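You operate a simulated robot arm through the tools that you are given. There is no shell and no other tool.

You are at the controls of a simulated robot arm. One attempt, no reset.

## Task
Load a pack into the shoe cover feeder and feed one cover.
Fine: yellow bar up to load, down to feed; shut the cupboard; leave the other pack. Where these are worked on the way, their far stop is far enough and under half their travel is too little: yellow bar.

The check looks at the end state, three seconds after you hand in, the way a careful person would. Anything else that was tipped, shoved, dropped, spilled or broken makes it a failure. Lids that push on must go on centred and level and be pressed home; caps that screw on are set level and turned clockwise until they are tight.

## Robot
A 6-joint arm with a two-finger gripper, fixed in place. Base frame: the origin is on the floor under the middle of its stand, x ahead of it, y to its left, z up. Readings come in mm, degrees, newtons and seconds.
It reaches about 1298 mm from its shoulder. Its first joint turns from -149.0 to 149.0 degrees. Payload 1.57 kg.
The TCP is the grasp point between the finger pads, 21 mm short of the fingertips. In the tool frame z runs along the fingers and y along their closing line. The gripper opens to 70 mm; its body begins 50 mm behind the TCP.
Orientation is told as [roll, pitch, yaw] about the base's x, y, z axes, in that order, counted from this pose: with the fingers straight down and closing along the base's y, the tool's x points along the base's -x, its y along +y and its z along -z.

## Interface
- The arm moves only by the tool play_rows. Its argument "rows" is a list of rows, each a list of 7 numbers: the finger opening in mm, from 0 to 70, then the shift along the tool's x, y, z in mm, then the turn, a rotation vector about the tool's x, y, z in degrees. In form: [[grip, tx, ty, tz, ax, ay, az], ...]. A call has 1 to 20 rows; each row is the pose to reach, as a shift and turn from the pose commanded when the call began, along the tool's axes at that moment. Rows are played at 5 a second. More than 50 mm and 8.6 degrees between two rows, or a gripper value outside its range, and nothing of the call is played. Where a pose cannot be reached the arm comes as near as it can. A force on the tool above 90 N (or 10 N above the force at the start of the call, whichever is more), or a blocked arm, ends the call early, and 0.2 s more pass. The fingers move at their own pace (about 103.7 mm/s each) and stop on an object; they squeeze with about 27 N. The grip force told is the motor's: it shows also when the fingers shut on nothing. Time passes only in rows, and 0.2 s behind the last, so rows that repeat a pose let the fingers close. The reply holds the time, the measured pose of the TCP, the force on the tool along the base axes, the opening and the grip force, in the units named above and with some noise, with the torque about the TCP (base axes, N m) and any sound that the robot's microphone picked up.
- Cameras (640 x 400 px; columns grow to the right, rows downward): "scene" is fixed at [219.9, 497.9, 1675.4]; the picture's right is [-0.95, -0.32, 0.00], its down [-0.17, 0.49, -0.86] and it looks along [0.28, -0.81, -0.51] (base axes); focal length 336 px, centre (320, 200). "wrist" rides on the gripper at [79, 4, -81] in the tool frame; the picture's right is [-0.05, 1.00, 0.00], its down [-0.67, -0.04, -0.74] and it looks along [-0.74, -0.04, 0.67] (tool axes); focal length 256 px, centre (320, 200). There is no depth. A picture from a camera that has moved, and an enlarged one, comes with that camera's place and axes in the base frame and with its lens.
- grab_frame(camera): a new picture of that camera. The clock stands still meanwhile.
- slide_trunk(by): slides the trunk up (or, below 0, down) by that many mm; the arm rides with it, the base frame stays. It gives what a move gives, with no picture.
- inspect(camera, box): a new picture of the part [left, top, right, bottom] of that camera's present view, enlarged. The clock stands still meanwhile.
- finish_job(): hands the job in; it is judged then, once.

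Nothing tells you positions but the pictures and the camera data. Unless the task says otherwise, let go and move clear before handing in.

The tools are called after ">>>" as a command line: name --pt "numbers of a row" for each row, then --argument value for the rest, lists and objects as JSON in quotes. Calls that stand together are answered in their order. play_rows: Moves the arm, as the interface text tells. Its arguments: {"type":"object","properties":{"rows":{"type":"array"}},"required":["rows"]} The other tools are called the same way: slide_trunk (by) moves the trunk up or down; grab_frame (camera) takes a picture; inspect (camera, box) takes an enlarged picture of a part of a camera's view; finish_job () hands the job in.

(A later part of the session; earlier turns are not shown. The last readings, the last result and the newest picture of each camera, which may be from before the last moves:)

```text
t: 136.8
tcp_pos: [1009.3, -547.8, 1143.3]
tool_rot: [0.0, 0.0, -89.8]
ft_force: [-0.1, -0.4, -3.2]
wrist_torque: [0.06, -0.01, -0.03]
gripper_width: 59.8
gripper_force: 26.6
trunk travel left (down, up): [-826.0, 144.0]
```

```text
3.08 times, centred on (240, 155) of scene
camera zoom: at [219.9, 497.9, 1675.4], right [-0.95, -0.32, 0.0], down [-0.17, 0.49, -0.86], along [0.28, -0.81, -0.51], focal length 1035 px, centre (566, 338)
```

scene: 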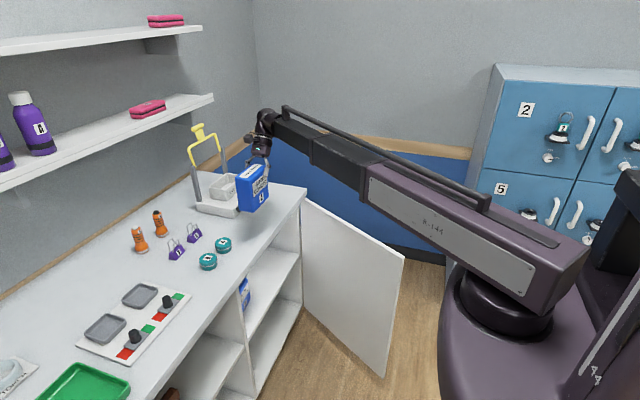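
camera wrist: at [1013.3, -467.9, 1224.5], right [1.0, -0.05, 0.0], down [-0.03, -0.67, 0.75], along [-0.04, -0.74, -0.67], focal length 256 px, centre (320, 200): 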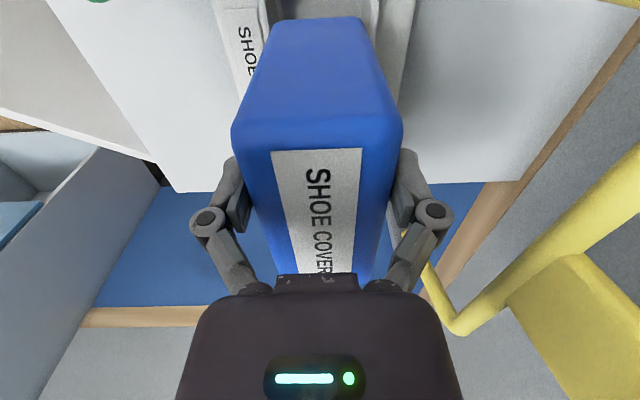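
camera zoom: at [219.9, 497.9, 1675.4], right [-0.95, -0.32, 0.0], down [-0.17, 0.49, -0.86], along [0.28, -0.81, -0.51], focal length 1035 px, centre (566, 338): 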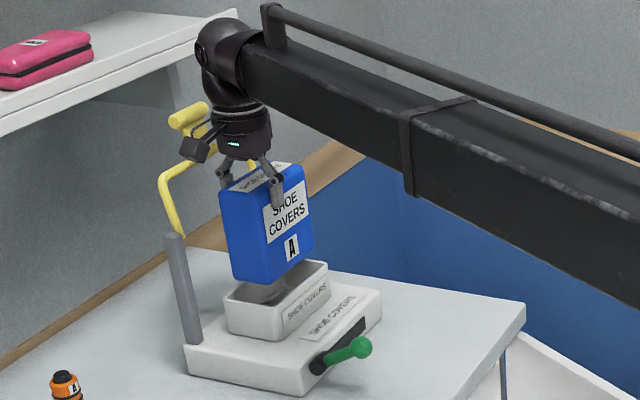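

Reached over the hopper. Zooming in to check the alignment of the pack's bottom with the hopper mouth.

>>> inspect --camera "wrist" --box '[200, 0, 460, 110]'

>>> inspect --camera "scene" --box '[190, 140, 270, 205]'

```text
2.46 times, centred on (330, 55) of wrist
camera zoom: at [1013.3, -467.9, 1224.5], right [1.0, -0.05, 0.0], down [-0.03, -0.67, 0.75], along [-0.04, -0.74, -0.67], focal length 630 px, centre (295, 557)
```

zoom: 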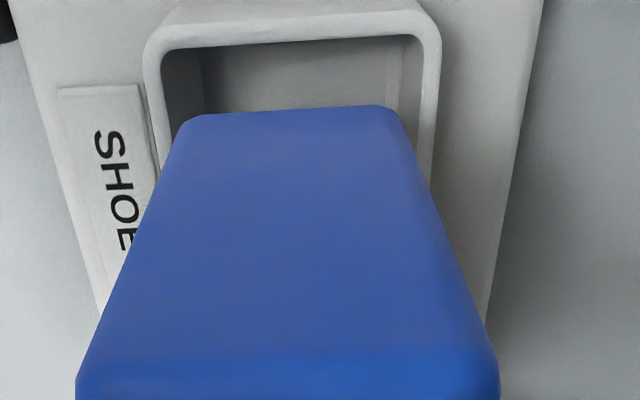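

```text
6.15 times, centred on (230, 172) of scene
camera zoom: at [219.9, 497.9, 1675.4], right [-0.95, -0.32, 0.0], down [-0.17, 0.49, -0.86], along [0.28, -0.81, -0.51], focal length 2070 px, centre (874, 369)
```

zoom: 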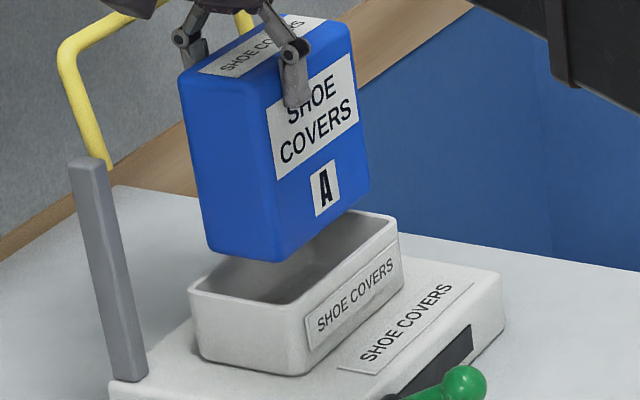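

The pack is centred within about 1 mm in x and 1–2 mm in y. Lowering to just above the rim, checking, then in.

>>> play_rows --pt "30 -1 0 0 0 0 0"

>>> slide_trunk --by -18

>>> inspect --camera "wrist" --box '[200, 0, 460, 110]'

>>> inspect --camera "scene" --box '[190, 140, 270, 205]'

```text
t: 137.2
tcp_pos: [1007.0, -549.1, 1143.7]
tool_rot: [0.1, 0.0, -89.7]
ft_force: [-0.1, 0.1, -3.8]
wrist_torque: [0.08, -0.03, -0.04]
gripper_width: 59.6
gripper_force: 26.4
trunk travel left (down, up): [-826.0, 144.0]
```

```text
t: 137.9
tcp_pos: [1007.5, -548.3, 1125.9]
tool_rot: [0.0, 0.0, -89.8]
ft_force: [0.1, 0.3, -2.8]
wrist_torque: [0.1, -0.02, 0.03]
gripper_width: 59.6
gripper_force: 27.1
trunk travel left (down, up): [-808.0, 162.0]
```

```text
2.46 times, centred on (330, 55) of wrist
camera zoom: at [1011.5, -468.7, 1207.1], right [1.0, -0.05, 0.0], down [-0.03, -0.67, 0.75], along [-0.04, -0.74, -0.67], focal length 630 px, centre (295, 557)
```

zoom: 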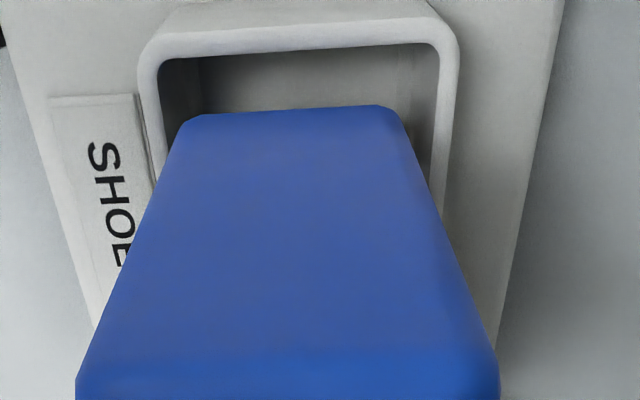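

```text
6.15 times, centred on (230, 172) of scene
camera zoom: at [219.9, 497.9, 1675.4], right [-0.95, -0.32, 0.0], down [-0.17, 0.49, -0.86], along [0.28, -0.81, -0.51], focal length 2070 px, centre (874, 369)
```

zoom: 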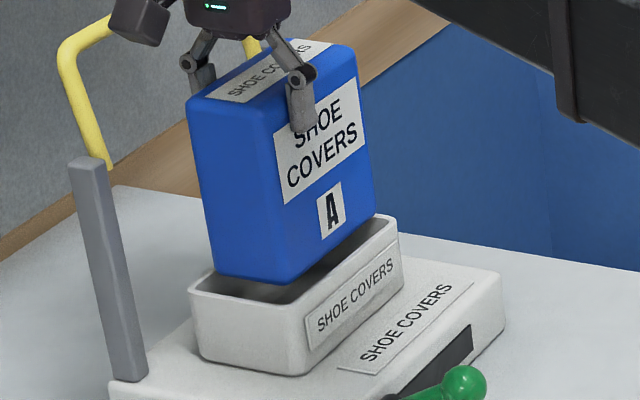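

Shifting 2 mm in +x to centre, then lowering into the hopper in small steps while watching forces.

>>> play_rows --pt "30 0 2 0 0 0 0"

>>> slide_trunk --by -15

>>> slide_trunk --by -10

>>> inspect --camera "scene" --box '[190, 140, 270, 205]'

>>> grab_frame --camera "wrist"

```text
t: 138.3
tcp_pos: [1009.7, -549.7, 1126.0]
tool_rot: [0.1, 0.0, -89.8]
ft_force: [0.9, 0.6, -3.0]
wrist_torque: [0.02, 0.0, -0.01]
gripper_width: 59.4
gripper_force: 26.7
trunk travel left (down, up): [-808.0, 162.0]
```

```text
t: 138.9
tcp_pos: [1008.9, -549.2, 1110.9]
tool_rot: [0.2, 0.0, -89.9]
ft_force: [-0.1, 0.2, -2.7]
wrist_torque: [0.09, 0.02, -0.01]
gripper_width: 59.4
gripper_force: 27.2
trunk travel left (down, up): [-793.0, 177.0]
```

```text
t: 139.5
tcp_pos: [1009.6, -548.6, 1100.2]
tool_rot: [0.2, 0.0, -89.9]
ft_force: [0.1, 0.1, -3.2]
wrist_torque: [0.06, -0.03, 0.0]
gripper_width: 59.8
gripper_force: 27.0
trunk travel left (down, up): [-783.0, 187.0]
```

```text
6.15 times, centred on (230, 172) of scene
camera zoom: at [219.9, 497.9, 1675.4], right [-0.95, -0.32, 0.0], down [-0.17, 0.49, -0.86], along [0.28, -0.81, -0.51], focal length 2070 px, centre (874, 369)
```

zoom: 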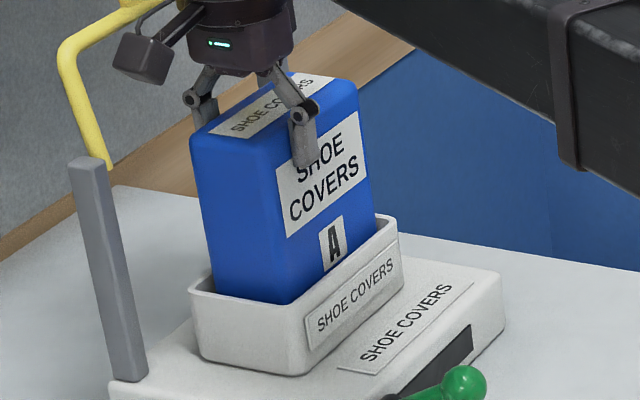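

```text
taken
camera wrist: at [1013.7, -468.5, 1182.0], right [1.0, -0.05, 0.0], down [-0.03, -0.67, 0.75], along [-0.04, -0.74, -0.67], focal length 256 px, centre (320, 200)
```

wrist: 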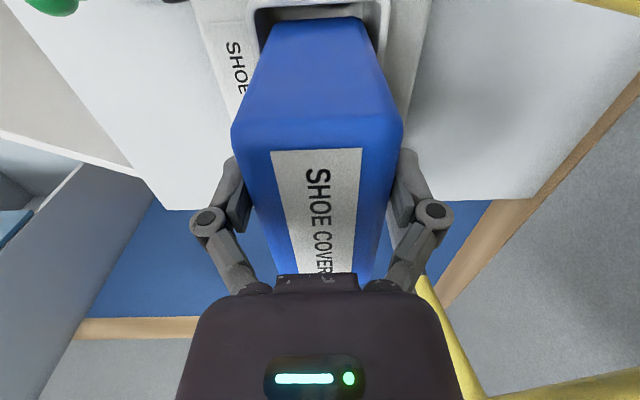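

Going in with no contact forces. Continuing down to the hopper floor.

>>> slide_trunk --by -12

>>> slide_trunk --by -4

>>> slide_trunk --by -4

```text
t: 140.1
tcp_pos: [1009.3, -549.3, 1088.4]
tool_rot: [0.1, 0.0, -89.8]
ft_force: [-0.2, 0.1, -3.1]
wrist_torque: [0.09, 0.02, 0.0]
gripper_width: 59.7
gripper_force: 26.8
trunk travel left (down, up): [-771.0, 199.0]
```

```text
t: 140.6
tcp_pos: [1009.3, -549.1, 1084.1]
tool_rot: [0.1, 0.0, -89.7]
ft_force: [0.0, -0.2, -2.8]
wrist_torque: [0.05, -0.04, -0.02]
gripper_width: 59.5
gripper_force: 27.4
trunk travel left (down, up): [-767.0, 203.0]
```

```text
t: 141.1
tcp_pos: [1009.2, -548.1, 1080.7]
tool_rot: [0.1, 0.0, -89.9]
ft_force: [-0.9, -0.3, -3.0]
wrist_torque: [0.11, 0.0, 0.0]
gripper_width: 59.5
gripper_force: 27.1
trunk travel left (down, up): [-763.0, 207.0]
```

>>> slide_trunk --by -4

>>> slide_trunk --by -4

>>> slide_trunk --by -4

>>> inspect --camera "scene" --box '[190, 140, 270, 205]'

```text
t: 141.7
tcp_pos: [1009.4, -549.3, 1077.0]
tool_rot: [0.1, 0.0, -89.8]
ft_force: [-0.2, -0.3, -3.4]
wrist_torque: [0.07, -0.04, 0.0]
gripper_width: 59.8
gripper_force: 27.2
trunk travel left (down, up): [-759.0, 211.0]
```

```text
t: 142.2
tcp_pos: [1008.9, -547.5, 1071.9]
tool_rot: [0.0, 0.0, -89.9]
ft_force: [0.4, 0.9, -2.4]
wrist_torque: [0.04, 0.04, 0.01]
gripper_width: 59.6
gripper_force: 27.1
trunk travel left (down, up): [-755.0, 215.0]
```

```text
t: 142.7
tcp_pos: [1008.5, -547.8, 1069.9]
tool_rot: [0.2, -0.1, -89.8]
ft_force: [5.5, -3.1, 17.2]
wrist_torque: [-0.07, -0.1, -0.01]
gripper_width: 59.7
gripper_force: 27.0
trunk travel left (down, up): [-751.0, 219.0]
```

```text
6.15 times, centred on (230, 172) of scene
camera zoom: at [219.9, 497.9, 1675.4], right [-0.95, -0.32, 0.0], down [-0.17, 0.49, -0.86], along [0.28, -0.81, -0.51], focal length 2070 px, centre (874, 369)
```

zoom: 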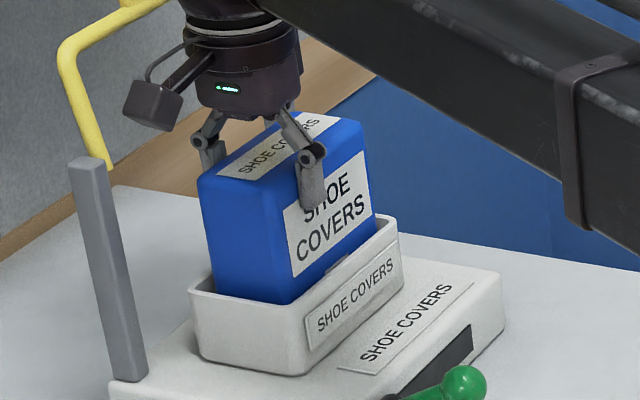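

The pack is on the hopper floor. Relieving pressure, opening, and raising straight up.

>>> slide_trunk --by 2

>>> play_rows --pt "64 0 0 0 0 0 0" --pt "70 0 0 0 0 0 0" --pt "70 0 0 0 0 0 0"

>>> slide_trunk --by 80

>>> grab_frame --camera "wrist"

>>> inspect --camera "scene" --box '[190, 120, 280, 205]'

```text
t: 143.2
tcp_pos: [1008.5, -548.4, 1070.9]
tool_rot: [0.0, -0.1, -89.7]
ft_force: [-0.3, -0.1, -0.9]
wrist_torque: [-0.14, -0.12, 0.04]
gripper_width: 59.9
gripper_force: 27.1
trunk travel left (down, up): [-753.0, 217.0]
```

```text
t: 144.1
tcp_pos: [1009.6, -549.0, 1072.4]
tool_rot: [0.1, 0.0, -89.9]
ft_force: [-0.4, -0.5, -0.8]
wrist_torque: [0.02, 0.0, 0.03]
gripper_width: 70.0
gripper_force: 0.1
trunk travel left (down, up): [-753.0, 217.0]
```

```text
t: 145.2
tcp_pos: [1010.5, -547.6, 1151.5]
tool_rot: [0.1, 0.0, -89.9]
ft_force: [-0.4, -0.4, 0.5]
wrist_torque: [0.01, 0.0, -0.03]
gripper_width: 70.0
gripper_force: 0.0
trunk travel left (down, up): [-833.0, 137.0]
```

```text
taken
camera wrist: at [1013.6, -468.4, 1232.2], right [1.0, -0.05, 0.0], down [-0.03, -0.67, 0.75], along [-0.04, -0.74, -0.67], focal length 256 px, centre (320, 200)
```

wrist: 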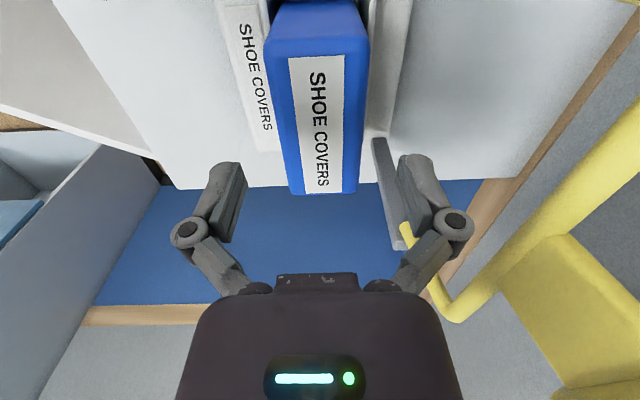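

```text
4.71 times, centred on (235, 162) of scene
camera zoom: at [219.9, 497.9, 1675.4], right [-0.95, -0.32, 0.0], down [-0.17, 0.49, -0.86], along [0.28, -0.81, -0.51], focal length 1583 px, centre (720, 376)
```

zoom: 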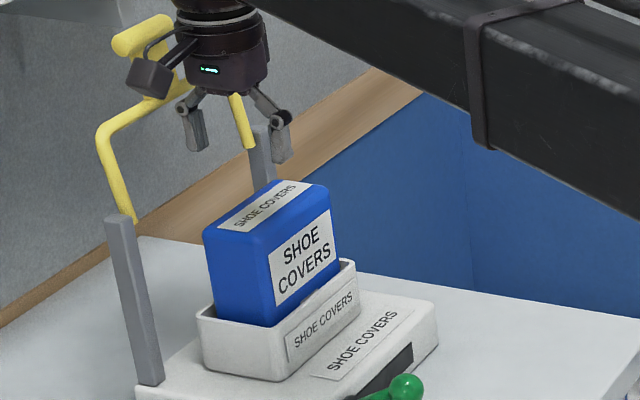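

The pack is loaded in the hopper. Now I'll back off and reorient the tool to point forward so I can grip the yellow bar's plate and bring it down.

>>> play_rows --pt "70 -3 -40 0 0 0 0" --pt "70 -6 -80 0 0 0 0" --pt "70 -10 -120 0 0 0 0" --pt "70 -14 -160 0 0 0 0" --pt "70 -17 -200 0 0 0 0" --pt "70 -21 -245 0 0 0 0" --pt "70 -25 -290 0 0 0 0"

>>> play_rows --pt "70 0 0 0 0 0 8.2" --pt "70 0 0 0 0 0 16.4" --pt "70 0 0 0 0 0 24.5" --pt "70 0 0 0 0 0 32.7" --pt "70 0 0 0 0 0 40.9" --pt "70 0 0 0 0 0 49.1" --pt "70 0 0 0 0 0 57.3" --pt "70 0 0 0 0 0 65.5" --pt "70 0 0 0 0 0 73.6" --pt "70 0 0 0 0 0 81.8" --pt "70 0 0 0 0 0 90.1"

>>> play_rows --pt "70 26.8 0 -1.9 0 8.2 0" --pt "70 53 0 -7.6 0 16.4 0" --pt "70 78 0 -16.9 0 24.5 0" --pt "70 101.6 0 -29.8 0 32.7 0" --pt "70 123 0 -45.9 0 40.9 0" --pt "70 142 0 -64.9 0 49.1 0" --pt "70 158.2 0 -86.4 0 57.3 0" --pt "70 171 0 -110 0 65.5 0" --pt "70 180.4 0 -134.9 0 73.6 0" --pt "70 186 0 -161.2 0 81.8 0" --pt "70 188 0 -188 0 90 0"

>>> slide_trunk --by -140

>>> grab_frame --camera "wrist"

>>> grab_frame --camera "scene"

```text
t: 146.8
tcp_pos: [718.7, -574.6, 1152.1]
tool_rot: [0.1, 0.0, -89.8]
ft_force: [0.1, -0.3, -0.4]
wrist_torque: [-0.01, 0.0, 0.04]
gripper_width: 69.8
gripper_force: 0.0
trunk travel left (down, up): [-833.0, 137.0]
```

```text
t: 149.2
tcp_pos: [719.3, -575.2, 1150.3]
tool_rot: [0.1, 0.0, 179.9]
ft_force: [-0.6, -0.4, 0.1]
wrist_torque: [0.0, 0.03, 0.0]
gripper_width: 70.1
gripper_force: 0.0
trunk travel left (down, up): [-833.0, 137.0]
```

```text
t: 151.6
tcp_pos: [906.9, -576.5, 1337.7]
tool_rot: [157.0, 89.8, -23.0]
ft_force: [1.5, -0.2, 1.4]
wrist_torque: [0.02, 0.03, -0.03]
gripper_width: 69.8
gripper_force: 0.0
trunk travel left (down, up): [-833.0, 137.0]
```

```text
t: 153.3
tcp_pos: [906.4, -575.7, 1197.0]
tool_rot: [168.3, 89.7, -11.5]
ft_force: [0.3, -0.2, -0.5]
wrist_torque: [-0.02, 0.02, 0.0]
gripper_width: 69.9
gripper_force: 0.1
trunk travel left (down, up): [-693.0, 277.0]
```

```text
taken
camera wrist: at [825.7, -579.9, 1277.1], right [0.0, -1.0, -0.05], down [-0.74, 0.03, -0.67], along [0.67, 0.04, -0.74], focal length 256 px, centre (320, 200)
```

wrist: 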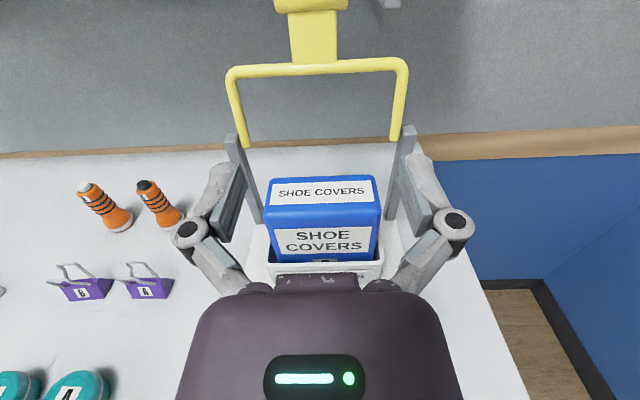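

```text
taken
```

scene: 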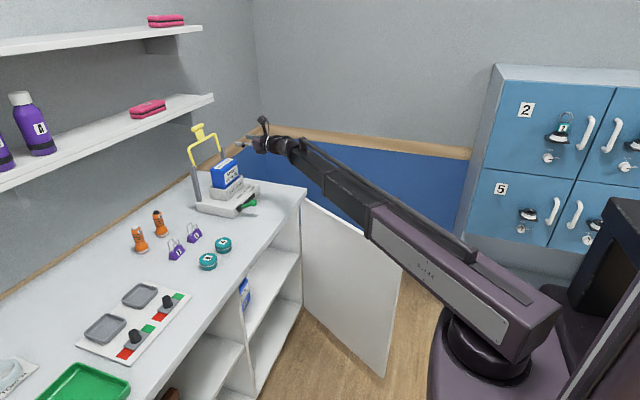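

The plate of the bar is about 46 mm wide, centred near (1103, −570, 1200). I'll advance with open fingers straddling it.

>>> play_rows --pt "70 0 -2 40 0 0 0" --pt "70 0 -4 80 0 0 0" --pt "70 0 -5.5 120 0 0 0" --pt "70 0 -5.5 155 0 0 0" --pt "70 0 -5.5 175 0 0 0"

>>> grab_frame --camera "wrist"

>>> inspect --camera "scene" --box '[170, 100, 290, 200]'

```text
t: 154.5
tcp_pos: [1080.9, -569.0, 1198.1]
tool_rot: [129.4, 90.0, -50.6]
ft_force: [0.1, -1.2, 0.7]
wrist_torque: [0.01, 0.01, -0.01]
gripper_width: 70.2
gripper_force: 0.1
trunk travel left (down, up): [-693.0, 277.0]
```

```text
taken
camera wrist: at [1000.6, -572.9, 1276.5], right [0.0, -1.0, -0.05], down [-0.74, 0.03, -0.67], along [0.67, 0.04, -0.74], focal length 256 px, centre (320, 200)
```

wrist: 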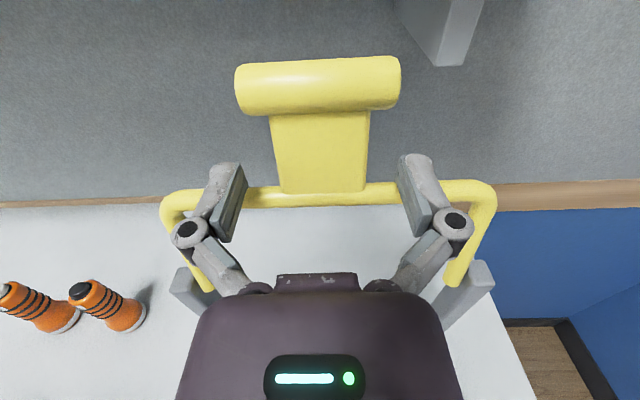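

```text
4.00 times, centred on (230, 150) of scene
camera zoom: at [219.9, 497.9, 1675.4], right [-0.95, -0.32, 0.0], down [-0.17, 0.49, -0.86], along [0.28, -0.81, -0.51], focal length 1346 px, centre (680, 400)
```

zoom: 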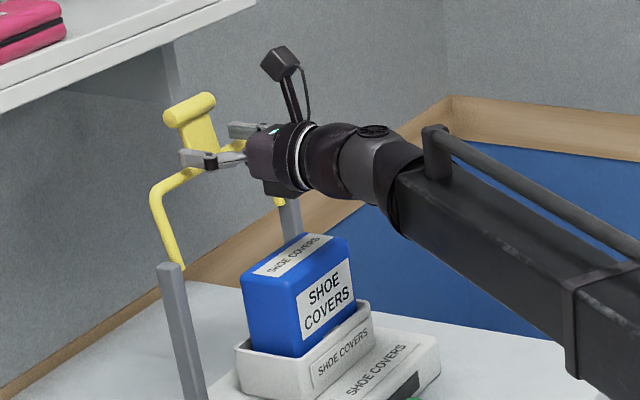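

Straddling the plate between crossbar and handle. A little further, then close.

>>> play_rows --pt "70 2 0 8 0 0 0" --pt "70 2 0 17 0 0 0" --pt "50 2 0 17 0 0 0" --pt "30 2 0 17 0 0 0" --pt "20 2 0 17 0 0 0" --pt "20 2 0 17 0 0 0"

>>> grab_frame --camera "wrist"

```text
t: 155.9
tcp_pos: [1099.1, -570.0, 1198.7]
tool_rot: [173.9, 89.7, -5.9]
ft_force: [-1.7, 0.8, -1.4]
wrist_torque: [0.01, 0.0, -0.01]
gripper_width: 42.5
gripper_force: 32.1
trunk travel left (down, up): [-693.0, 277.0]
```

```text
taken
camera wrist: at [1017.6, -573.6, 1277.3], right [0.0, -1.0, -0.05], down [-0.74, 0.03, -0.67], along [0.67, 0.04, -0.74], focal length 256 px, centre (320, 200)
```

wrist: 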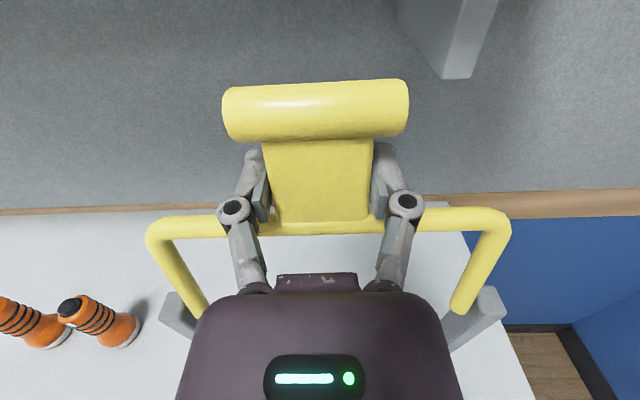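

Gripped the plate (42.5 mm). Pulling it forward past vertical, following its arc.

>>> play_rows --pt "20 0 0 -11 0 0 0" --pt "20 0 0 -22 0 0 0" --pt "20 0 0 -33 0 0 0" --pt "20 0 0 -42 0 0 0" --pt "20 0 0 -50 0 0 0"

>>> slide_trunk --by -6

>>> play_rows --pt "20 0 0 -8 0 0 0" --pt "20 0 0 -16 0 0 0"

>>> slide_trunk --by -8

>>> grab_frame --camera "wrist"

>>> inspect --camera "scene" --box '[170, 100, 290, 200]'

```text
t: 157.1
tcp_pos: [1050.8, -570.4, 1196.3]
tool_rot: [134.8, 90.0, -45.2]
ft_force: [9.0, 3.6, -5.5]
wrist_torque: [0.09, -0.74, -0.04]
gripper_width: 42.8
gripper_force: 32.1
trunk travel left (down, up): [-693.0, 277.0]
```

```text
t: 157.6
tcp_pos: [1045.7, -570.7, 1194.6]
tool_rot: [-177.3, 89.7, 3.0]
ft_force: [2.9, 1.6, 15.4]
wrist_torque: [0.19, -0.67, -0.02]
gripper_width: 43.2
gripper_force: 31.6
trunk travel left (down, up): [-687.0, 283.0]
```

```text
t: 158.2
tcp_pos: [1035.6, -570.3, 1190.4]
tool_rot: [104.1, 89.9, -75.7]
ft_force: [11.4, 3.5, -2.2]
wrist_torque: [0.01, -0.93, 0.02]
gripper_width: 43.2
gripper_force: 32.2
trunk travel left (down, up): [-687.0, 283.0]
```

```text
t: 158.8
tcp_pos: [1028.8, -570.2, 1186.7]
tool_rot: [175.5, 89.7, -4.4]
ft_force: [-5.4, 3.6, 13.9]
wrist_torque: [0.19, -0.35, -0.02]
gripper_width: 43.2
gripper_force: 31.8
trunk travel left (down, up): [-679.0, 291.0]
```

```text
taken
camera wrist: at [948.3, -573.6, 1265.7], right [0.0, -1.0, -0.05], down [-0.74, 0.03, -0.67], along [0.67, 0.04, -0.74], focal length 256 px, centre (320, 200)
```

wrist: 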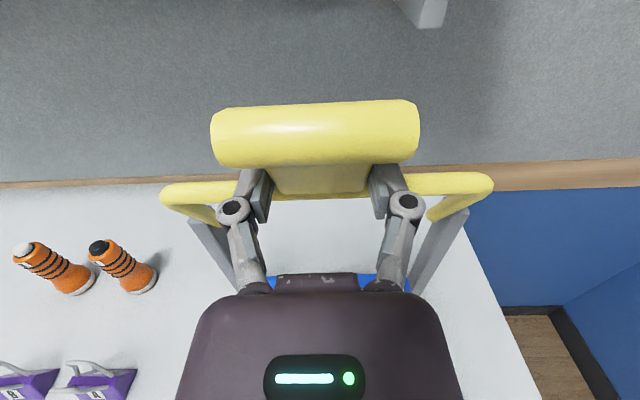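

```text
4.00 times, centred on (230, 150) of scene
camera zoom: at [219.9, 497.9, 1675.4], right [-0.95, -0.32, 0.0], down [-0.17, 0.49, -0.86], along [0.28, -0.81, -0.51], focal length 1346 px, centre (680, 400)
```

zoom: 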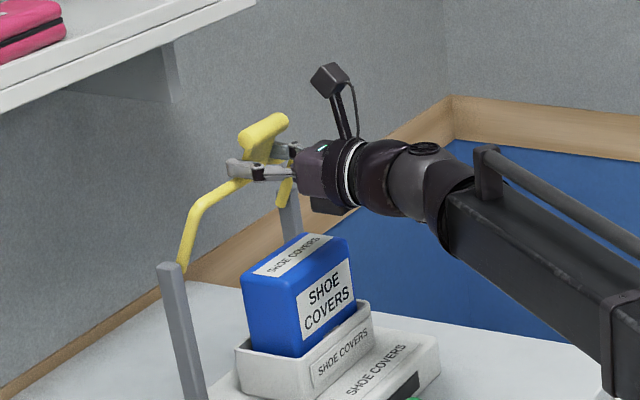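

The bar leans forward at about 57°. I'll open the fingers slightly so the wider handle rests on them, then lower it under control by stepping the trunk down and retreating.

>>> play_rows --pt "52 0 0 0 0 0 0" --pt "52 0 0 0 0 0 0" --pt "52 0 0 -12 0 0 0"

>>> grab_frame --camera "wrist"

>>> inspect --camera "scene" --box '[170, 100, 290, 200]'

```text
t: 159.6
tcp_pos: [1021.1, -572.6, 1183.1]
tool_rot: [169.7, 89.9, -10.1]
ft_force: [12.3, 0.3, -14.0]
wrist_torque: [-0.17, -0.17, -0.25]
gripper_width: 51.6
gripper_force: 0.0
trunk travel left (down, up): [-679.0, 291.0]
```

```text
taken
camera wrist: at [941.1, -575.4, 1261.4], right [0.0, -1.0, -0.05], down [-0.74, 0.03, -0.67], along [0.67, 0.04, -0.74], focal length 256 px, centre (320, 200)
```

wrist: 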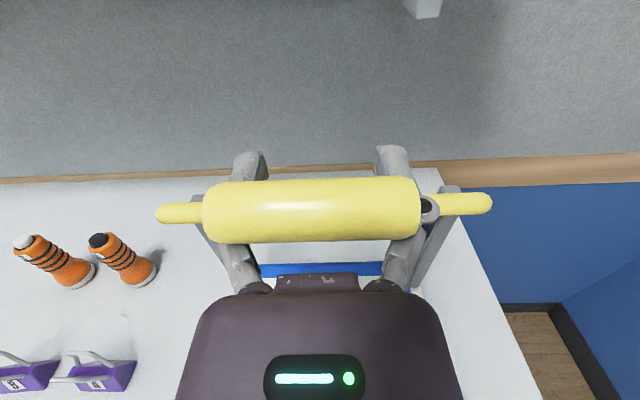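

```text
4.00 times, centred on (230, 150) of scene
camera zoom: at [219.9, 497.9, 1675.4], right [-0.95, -0.32, 0.0], down [-0.17, 0.49, -0.86], along [0.28, -0.81, -0.51], focal length 1346 px, centre (680, 400)
```

zoom: 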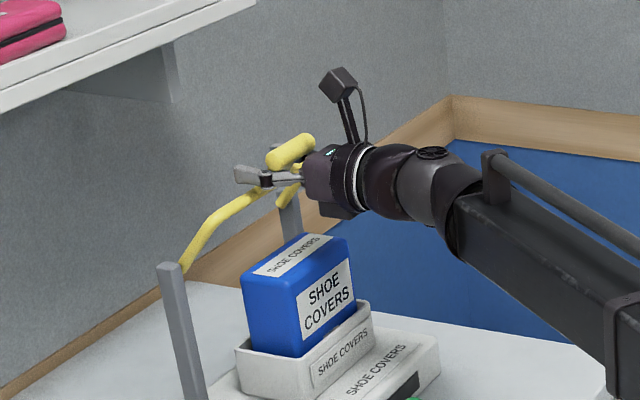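

The bar dropped onto the fingers and its handle sits between the palm and knuckles. I'll lower the trunk to let it follow down.

>>> slide_trunk --by -10

>>> slide_trunk --by -10

>>> inspect --camera "scene" --box '[170, 100, 290, 200]'

>>> grab_frame --camera "wrist"

```text
t: 160.2
tcp_pos: [1020.4, -571.3, 1172.9]
tool_rot: [172.2, 89.7, -7.7]
ft_force: [0.9, 0.0, -0.5]
wrist_torque: [0.01, -0.02, 0.0]
gripper_width: 51.9
gripper_force: 0.0
trunk travel left (down, up): [-669.0, 301.0]
```

```text
t: 160.8
tcp_pos: [1017.7, -570.9, 1166.4]
tool_rot: [177.1, 89.7, -2.9]
ft_force: [-11.1, 0.6, 7.7]
wrist_torque: [0.0, 0.24, -0.06]
gripper_width: 52.1
gripper_force: 0.1
trunk travel left (down, up): [-659.0, 311.0]
```

```text
4.00 times, centred on (230, 150) of scene
camera zoom: at [219.9, 497.9, 1675.4], right [-0.95, -0.32, 0.0], down [-0.17, 0.49, -0.86], along [0.28, -0.81, -0.51], focal length 1346 px, centre (680, 400)
```

zoom: 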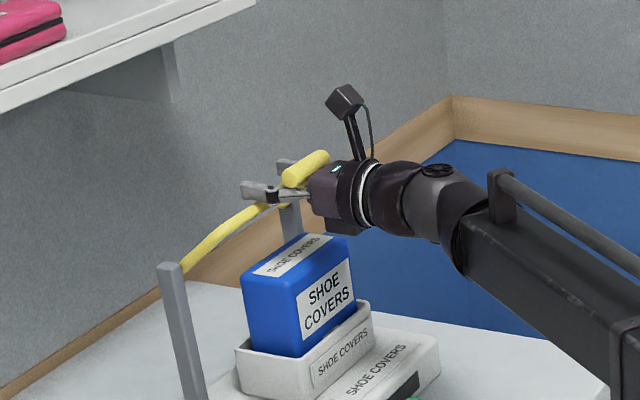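

```text
taken
camera wrist: at [936.1, -574.6, 1245.4], right [0.0, -1.0, -0.05], down [-0.74, 0.04, -0.67], along [0.67, 0.04, -0.74], focal length 256 px, centre (320, 200)
```

wrist: 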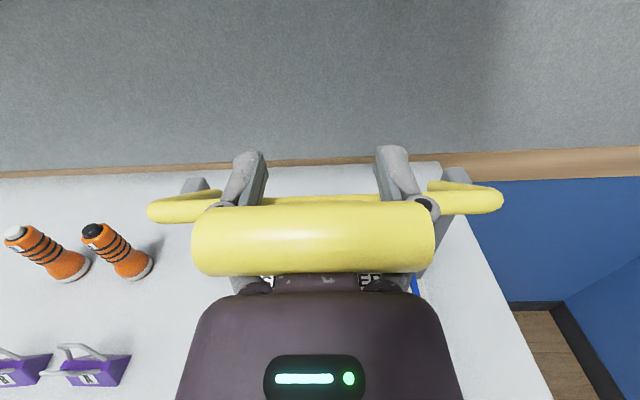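

The handle now leans on the palm, so I need to retreat. Backing off in small steps.

>>> play_rows --pt "52 0 0 -5 0 0 0" --pt "52 0 0 -10 0 0 0" --pt "52 0 0 -15 0 0 0"

>>> inspect --camera "scene" --box '[170, 100, 290, 200]'

>>> grab_frame --camera "wrist"

```text
t: 161.6
tcp_pos: [1005.1, -571.9, 1163.1]
tool_rot: [171.1, 89.8, -8.8]
ft_force: [6.4, -1.3, -6.0]
wrist_torque: [0.23, -0.1, 0.25]
gripper_width: 52.2
gripper_force: 0.0
trunk travel left (down, up): [-659.0, 311.0]
```

```text
4.00 times, centred on (230, 150) of scene
camera zoom: at [219.9, 497.9, 1675.4], right [-0.95, -0.32, 0.0], down [-0.17, 0.49, -0.86], along [0.28, -0.81, -0.51], focal length 1346 px, centre (680, 400)
```

zoom: 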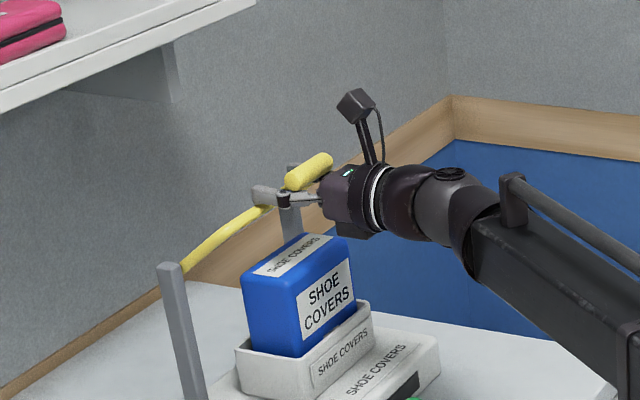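

```text
taken
camera wrist: at [924.1, -574.7, 1242.8], right [0.0, -1.0, -0.05], down [-0.74, 0.03, -0.67], along [0.67, 0.04, -0.74], focal length 256 px, centre (320, 200)
```

wrist: 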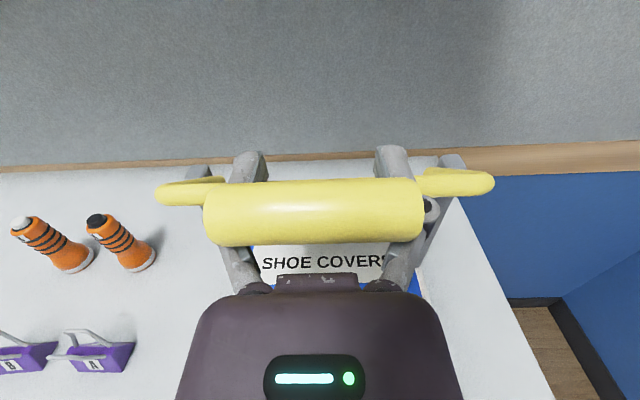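

Good. Alternating small lowers and retreats to bring the bar down gently.

>>> slide_trunk --by -9

>>> play_rows --pt "52 0 0 -6 0 0 0" --pt "52 0 0 -12 0 0 0"

>>> slide_trunk --by -9

>>> play_rows --pt "52 0 0 -5 0 0 0" --pt "52 0 0 -10 0 0 0"

>>> inspect --camera "scene" --box '[170, 100, 290, 200]'

>>> grab_frame --camera "wrist"

```text
t: 162.2
tcp_pos: [1005.3, -571.4, 1154.9]
tool_rot: [170.1, 89.7, -9.9]
ft_force: [-0.1, -0.9, -2.3]
wrist_torque: [0.02, -0.01, -0.04]
gripper_width: 52.0
gripper_force: 0.1
trunk travel left (down, up): [-650.0, 320.0]
```

```text
t: 162.8
tcp_pos: [1001.0, -570.5, 1153.7]
tool_rot: [-161.0, 89.7, 19.0]
ft_force: [73.5, -19.1, 33.5]
wrist_torque: [-1.91, -6.72, 0.85]
gripper_width: 51.4
gripper_force: 0.0
trunk travel left (down, up): [-650.0, 320.0]
```

```text
t: 163.1
tcp_pos: [999.1, -571.1, 1153.2]
tool_rot: [-177.0, 89.5, 3.1]
ft_force: [2.7, -0.3, -0.6]
wrist_torque: [-0.06, -0.04, 0.0]
gripper_width: 50.8
gripper_force: 0.1
trunk travel left (down, up): [-649.0, 321.0]
stopped: the force on the tool passed its limit at 103 N (the readings are from after the stop); the commanded pose is now the measured one
```

```text
t: 163.7
tcp_pos: [986.1, -571.3, 1156.8]
tool_rot: [-168.0, 89.3, 12.0]
ft_force: [-0.6, -0.2, -0.6]
wrist_torque: [-0.02, 0.0, 0.0]
gripper_width: 51.6
gripper_force: 0.0
trunk travel left (down, up): [-649.0, 321.0]
```

```text
4.00 times, centred on (230, 150) of scene
camera zoom: at [219.9, 497.9, 1675.4], right [-0.95, -0.32, 0.0], down [-0.17, 0.49, -0.86], along [0.28, -0.81, -0.51], focal length 1346 px, centre (680, 400)
```

zoom: 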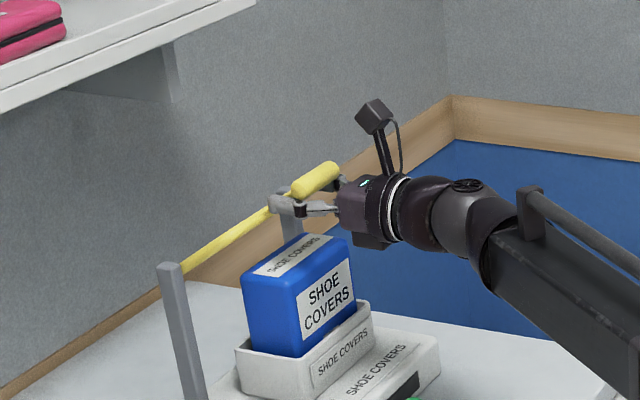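

```text
taken
camera wrist: at [906.0, -574.7, 1234.3], right [0.0, -1.0, -0.06], down [-0.74, 0.04, -0.67], along [0.68, 0.04, -0.74], focal length 256 px, centre (320, 200)
```

wrist: 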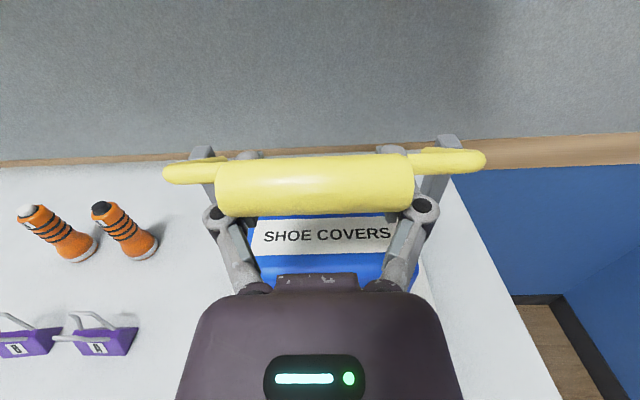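

The handle snagged briefly, with a short force spike, but it's now resting on the finger ends and the feeder hasn't moved. Continuing more carefully.

>>> play_rows --pt "52 0 0 -4 0 0 0" --pt "52 0 0 -8 0 0 0"

>>> slide_trunk --by -12

>>> grab_frame --camera "wrist"

>>> inspect --camera "scene" --box '[170, 100, 290, 200]'

```text
t: 164.2
tcp_pos: [978.8, -571.3, 1156.8]
tool_rot: [-167.9, 89.3, 12.3]
ft_force: [0.2, -0.2, -0.2]
wrist_torque: [-0.03, 0.01, 0.0]
gripper_width: 51.7
gripper_force: 0.0
trunk travel left (down, up): [-649.0, 321.0]
```

```text
t: 164.8
tcp_pos: [979.5, -570.8, 1143.5]
tool_rot: [-169.5, 89.4, 10.6]
ft_force: [-0.1, 0.0, -0.4]
wrist_torque: [-0.04, 0.01, 0.0]
gripper_width: 52.1
gripper_force: 0.0
trunk travel left (down, up): [-637.0, 333.0]
```

```text
taken
camera wrist: at [898.0, -574.8, 1222.4], right [0.0, -1.0, -0.06], down [-0.74, 0.04, -0.67], along [0.68, 0.04, -0.74], focal length 256 px, centre (320, 200)
```

wrist: 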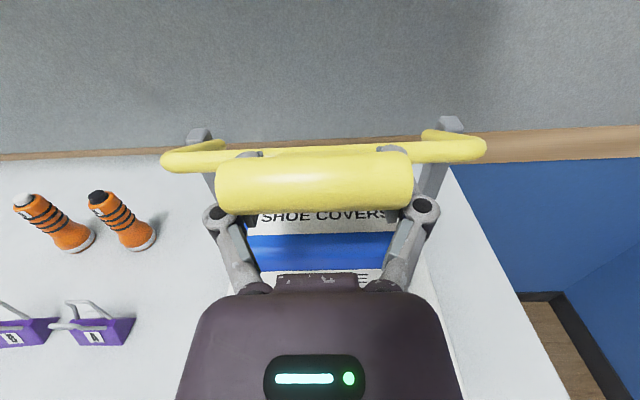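

```text
4.00 times, centred on (230, 150) of scene
camera zoom: at [219.9, 497.9, 1675.4], right [-0.95, -0.32, 0.0], down [-0.17, 0.49, -0.86], along [0.28, -0.81, -0.51], focal length 1346 px, centre (680, 400)
```

zoom: 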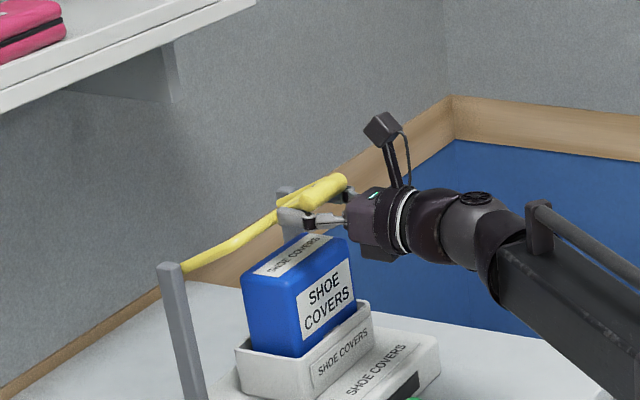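

Following nicely. Continuing.

>>> play_rows --pt "52 0 0 -4 0 0 0" --pt "52 0 0 -8 0 0 0"

>>> slide_trunk --by -14

>>> play_rows --pt "52 0 0 -4 0 0 0" --pt "52 0 0 -8 0 0 0"

>>> slide_trunk --by -12

>>> grab_frame --camera "wrist"

>>> inspect --camera "scene" --box '[170, 100, 290, 200]'

```text
t: 165.4
tcp_pos: [972.0, -570.8, 1144.6]
tool_rot: [-167.9, 89.4, 12.0]
ft_force: [0.8, 0.4, -1.2]
wrist_torque: [-0.01, -0.02, -0.01]
gripper_width: 51.8
gripper_force: 0.0
trunk travel left (down, up): [-637.0, 333.0]
```

```text
t: 166.1
tcp_pos: [972.2, -570.9, 1129.7]
tool_rot: [-169.0, 89.3, 11.1]
ft_force: [0.2, -0.5, -1.1]
wrist_torque: [-0.03, -0.03, -0.05]
gripper_width: 51.9
gripper_force: 0.2
trunk travel left (down, up): [-623.0, 347.0]
```

```text
t: 166.7
tcp_pos: [962.5, -570.7, 1129.9]
tool_rot: [-168.2, 89.4, 11.7]
ft_force: [0.0, -0.5, -1.0]
wrist_torque: [-0.01, -0.03, -0.03]
gripper_width: 52.0
gripper_force: 0.1
trunk travel left (down, up): [-623.0, 347.0]
```

```text
t: 167.3
tcp_pos: [963.9, -570.6, 1117.7]
tool_rot: [-169.2, 89.2, 10.8]
ft_force: [0.0, -0.7, -0.9]
wrist_torque: [-0.02, -0.01, 0.01]
gripper_width: 51.9
gripper_force: 0.0
trunk travel left (down, up): [-611.0, 359.0]
```

```text
taken
camera wrist: at [882.2, -574.8, 1196.3], right [0.0, -1.0, -0.06], down [-0.74, 0.04, -0.67], along [0.68, 0.04, -0.74], focal length 256 px, centre (320, 200)
```

wrist: 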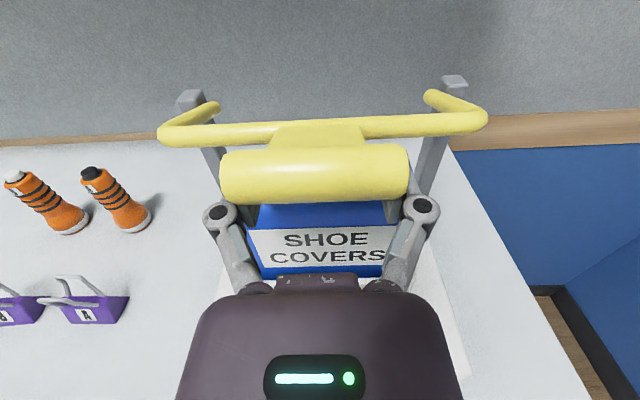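

```text
4.00 times, centred on (230, 150) of scene
camera zoom: at [219.9, 497.9, 1675.4], right [-0.95, -0.32, 0.0], down [-0.17, 0.49, -0.86], along [0.28, -0.81, -0.51], focal length 1346 px, centre (680, 400)
```

zoom: 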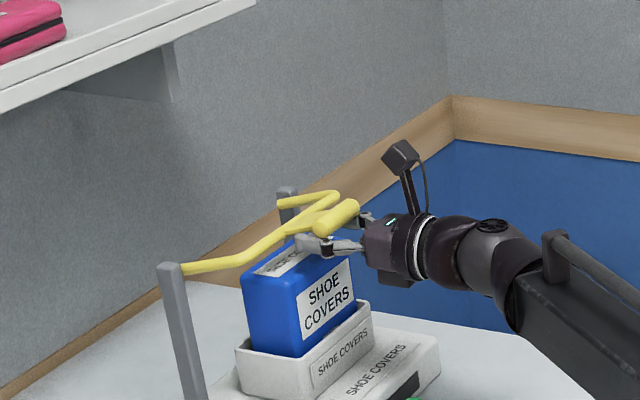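

Bar is about 13° above horizontal. I'll retreat so the fingertips stay in front of the pack, then lower the rest.

>>> play_rows --pt "52 0 0 -5 0 0 0" --pt "52 0 0 -10 0 0 0" --pt "52 0 0 -15 0 0 0"

>>> slide_trunk --by -15

>>> slide_trunk --by -12

>>> grab_frame --camera "wrist"

>>> inspect --camera "scene" --box '[170, 100, 290, 200]'

```text
t: 168.1
tcp_pos: [949.1, -569.9, 1117.3]
tool_rot: [-167.7, 89.4, 12.4]
ft_force: [0.0, 0.2, -0.9]
wrist_torque: [-0.02, -0.01, 0.0]
gripper_width: 51.8
gripper_force: 0.1
trunk travel left (down, up): [-611.0, 359.0]
```

```text
t: 168.7
tcp_pos: [948.1, -570.3, 1103.0]
tool_rot: [-168.7, 89.5, 11.4]
ft_force: [-0.6, -0.5, -0.1]
wrist_torque: [-0.02, -0.02, -0.02]
gripper_width: 51.7
gripper_force: 0.0
trunk travel left (down, up): [-596.0, 374.0]
```

```text
t: 169.3
tcp_pos: [948.9, -571.7, 1091.1]
tool_rot: [-168.8, 89.5, 11.3]
ft_force: [0.1, 0.3, -0.6]
wrist_torque: [-0.05, -0.01, -0.02]
gripper_width: 52.0
gripper_force: 0.1
trunk travel left (down, up): [-584.0, 386.0]
```

```text
taken
camera wrist: at [866.9, -574.3, 1169.3], right [0.0, -1.0, -0.06], down [-0.74, 0.04, -0.67], along [0.67, 0.04, -0.74], focal length 256 px, centre (320, 200)
```

wrist: 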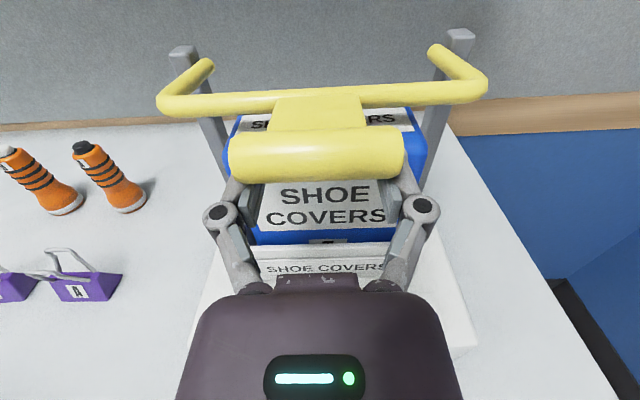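

```text
4.00 times, centred on (230, 150) of scene
camera zoom: at [219.9, 497.9, 1675.4], right [-0.95, -0.32, 0.0], down [-0.17, 0.49, -0.86], along [0.28, -0.81, -0.51], focal length 1346 px, centre (680, 400)
```

zoom: 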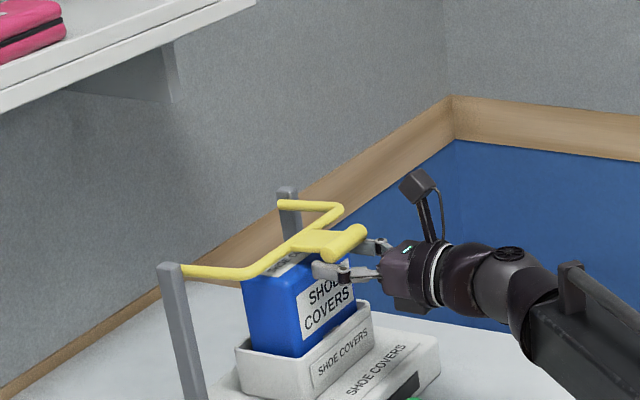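

Bar is nearly horizontal. Lowering a bit more to leave it on its stop, then backing out.

>>> slide_trunk --by -14

>>> inspect --camera "scene" --box '[170, 100, 290, 200]'

>>> grab_frame --camera "wrist"

```text
t: 169.9
tcp_pos: [948.3, -571.1, 1076.0]
tool_rot: [-168.0, 89.4, 11.9]
ft_force: [0.2, -0.1, 0.1]
wrist_torque: [0.0, 0.0, 0.0]
gripper_width: 51.8
gripper_force: 0.2
trunk travel left (down, up): [-570.0, 400.0]
```

```text
4.00 times, centred on (230, 150) of scene
camera zoom: at [219.9, 497.9, 1675.4], right [-0.95, -0.32, 0.0], down [-0.17, 0.49, -0.86], along [0.28, -0.81, -0.51], focal length 1346 px, centre (680, 400)
```

zoom: 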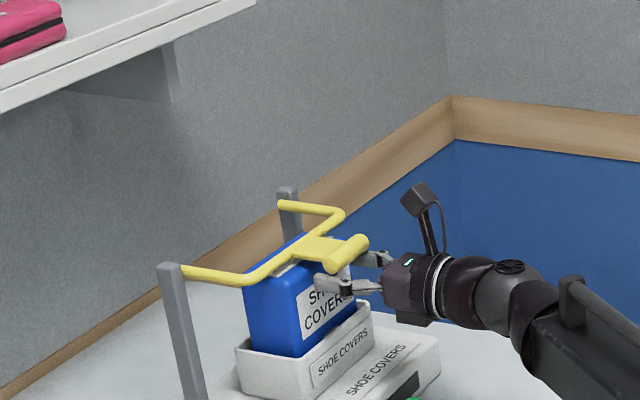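

```text
taken
camera wrist: at [866.7, -574.3, 1155.4], right [0.0, -1.0, -0.06], down [-0.74, 0.04, -0.67], along [0.67, 0.04, -0.74], focal length 256 px, centre (320, 200)
```

wrist: 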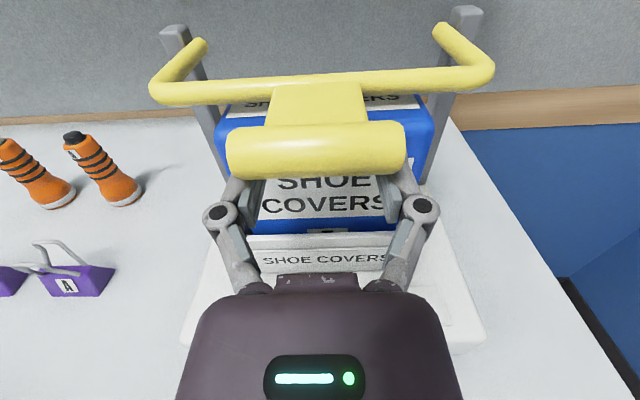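

>>> slide_trunk --by -8

>>> play_rows --pt "52 0 0 -10 0 0 0" --pt "52 0 0 -20 0 0 0" --pt "52 0 0 -45 0 0 0" --pt "52 0 0 -80 0 0 0"

>>> grab_frame --camera "wrist"

>>> inspect --camera "scene" --box '[170, 120, 290, 220]'

```text
t: 170.5
tcp_pos: [948.2, -571.3, 1070.5]
tool_rot: [-168.6, 89.4, 11.6]
ft_force: [0.1, -0.4, -0.7]
wrist_torque: [0.01, 0.04, 0.01]
gripper_width: 52.0
gripper_force: 0.1
trunk travel left (down, up): [-562.0, 408.0]
```

```text
t: 171.5
tcp_pos: [868.0, -572.0, 1069.2]
tool_rot: [-167.3, 89.5, 12.6]
ft_force: [0.1, 0.6, 0.5]
wrist_torque: [0.01, 0.01, 0.01]
gripper_width: 52.3
gripper_force: 0.1
out of reach, approached as far as the arm can: row 4
trunk travel left (down, up): [-562.0, 408.0]
```

```text
taken
camera wrist: at [786.9, -574.3, 1147.5], right [0.0, -1.0, -0.06], down [-0.74, 0.04, -0.67], along [0.67, 0.04, -0.74], focal length 256 px, centre (320, 200)
```

wrist: 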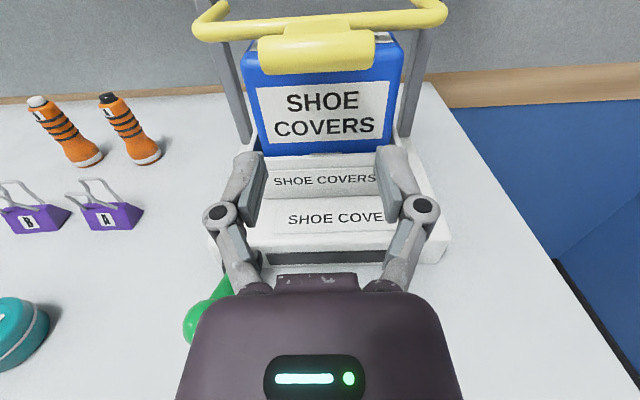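

```text
4.00 times, centred on (230, 170) of scene
camera zoom: at [219.9, 497.9, 1675.4], right [-0.95, -0.32, 0.0], down [-0.17, 0.49, -0.86], along [0.28, -0.81, -0.51], focal length 1346 px, centre (680, 320)
```

zoom: 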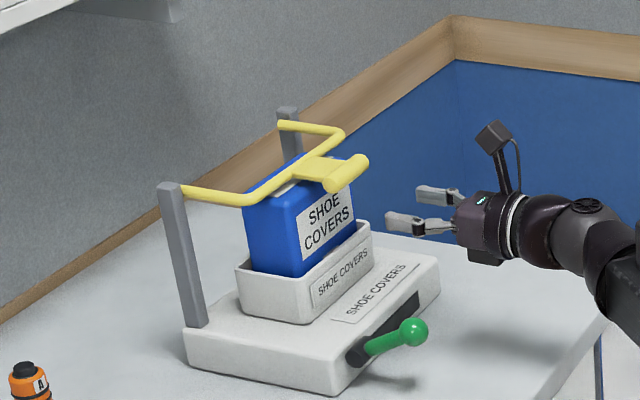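

The bar is down on the pack and the feeder hasn't shifted. Now the green lever: I'll look closely at it and its slot.

>>> inspect --camera "scene" --box '[215, 180, 275, 225]'

>>> inspect --camera "wrist" --box '[160, 120, 480, 360]'

```text
8.89 times, centred on (245, 202) of scene
camera zoom: at [219.9, 497.9, 1675.4], right [-0.95, -0.32, 0.0], down [-0.17, 0.49, -0.86], along [0.28, -0.81, -0.51], focal length 2991 px, centre (987, 178)
```

zoom: 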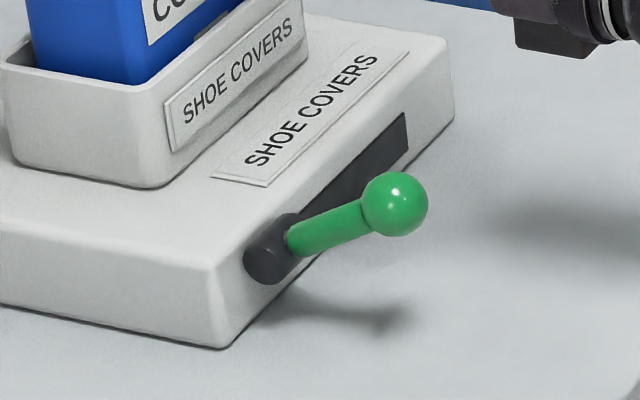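

```text
1.67 times, centred on (320, 240) of wrist
camera zoom: at [786.9, -574.3, 1147.5], right [0.0, -1.0, -0.06], down [-0.74, 0.04, -0.67], along [0.67, 0.04, -0.74], focal length 427 px, centre (320, 133)
```

zoom: 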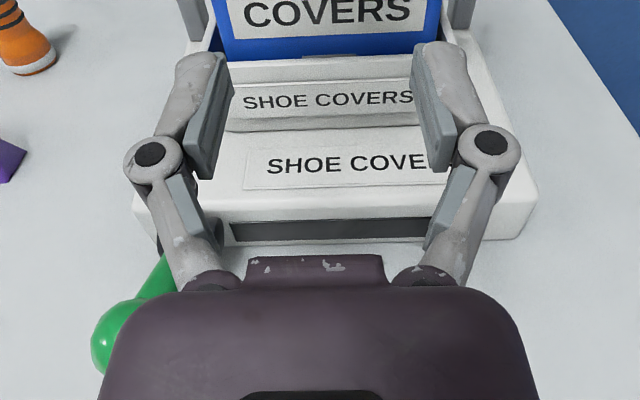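

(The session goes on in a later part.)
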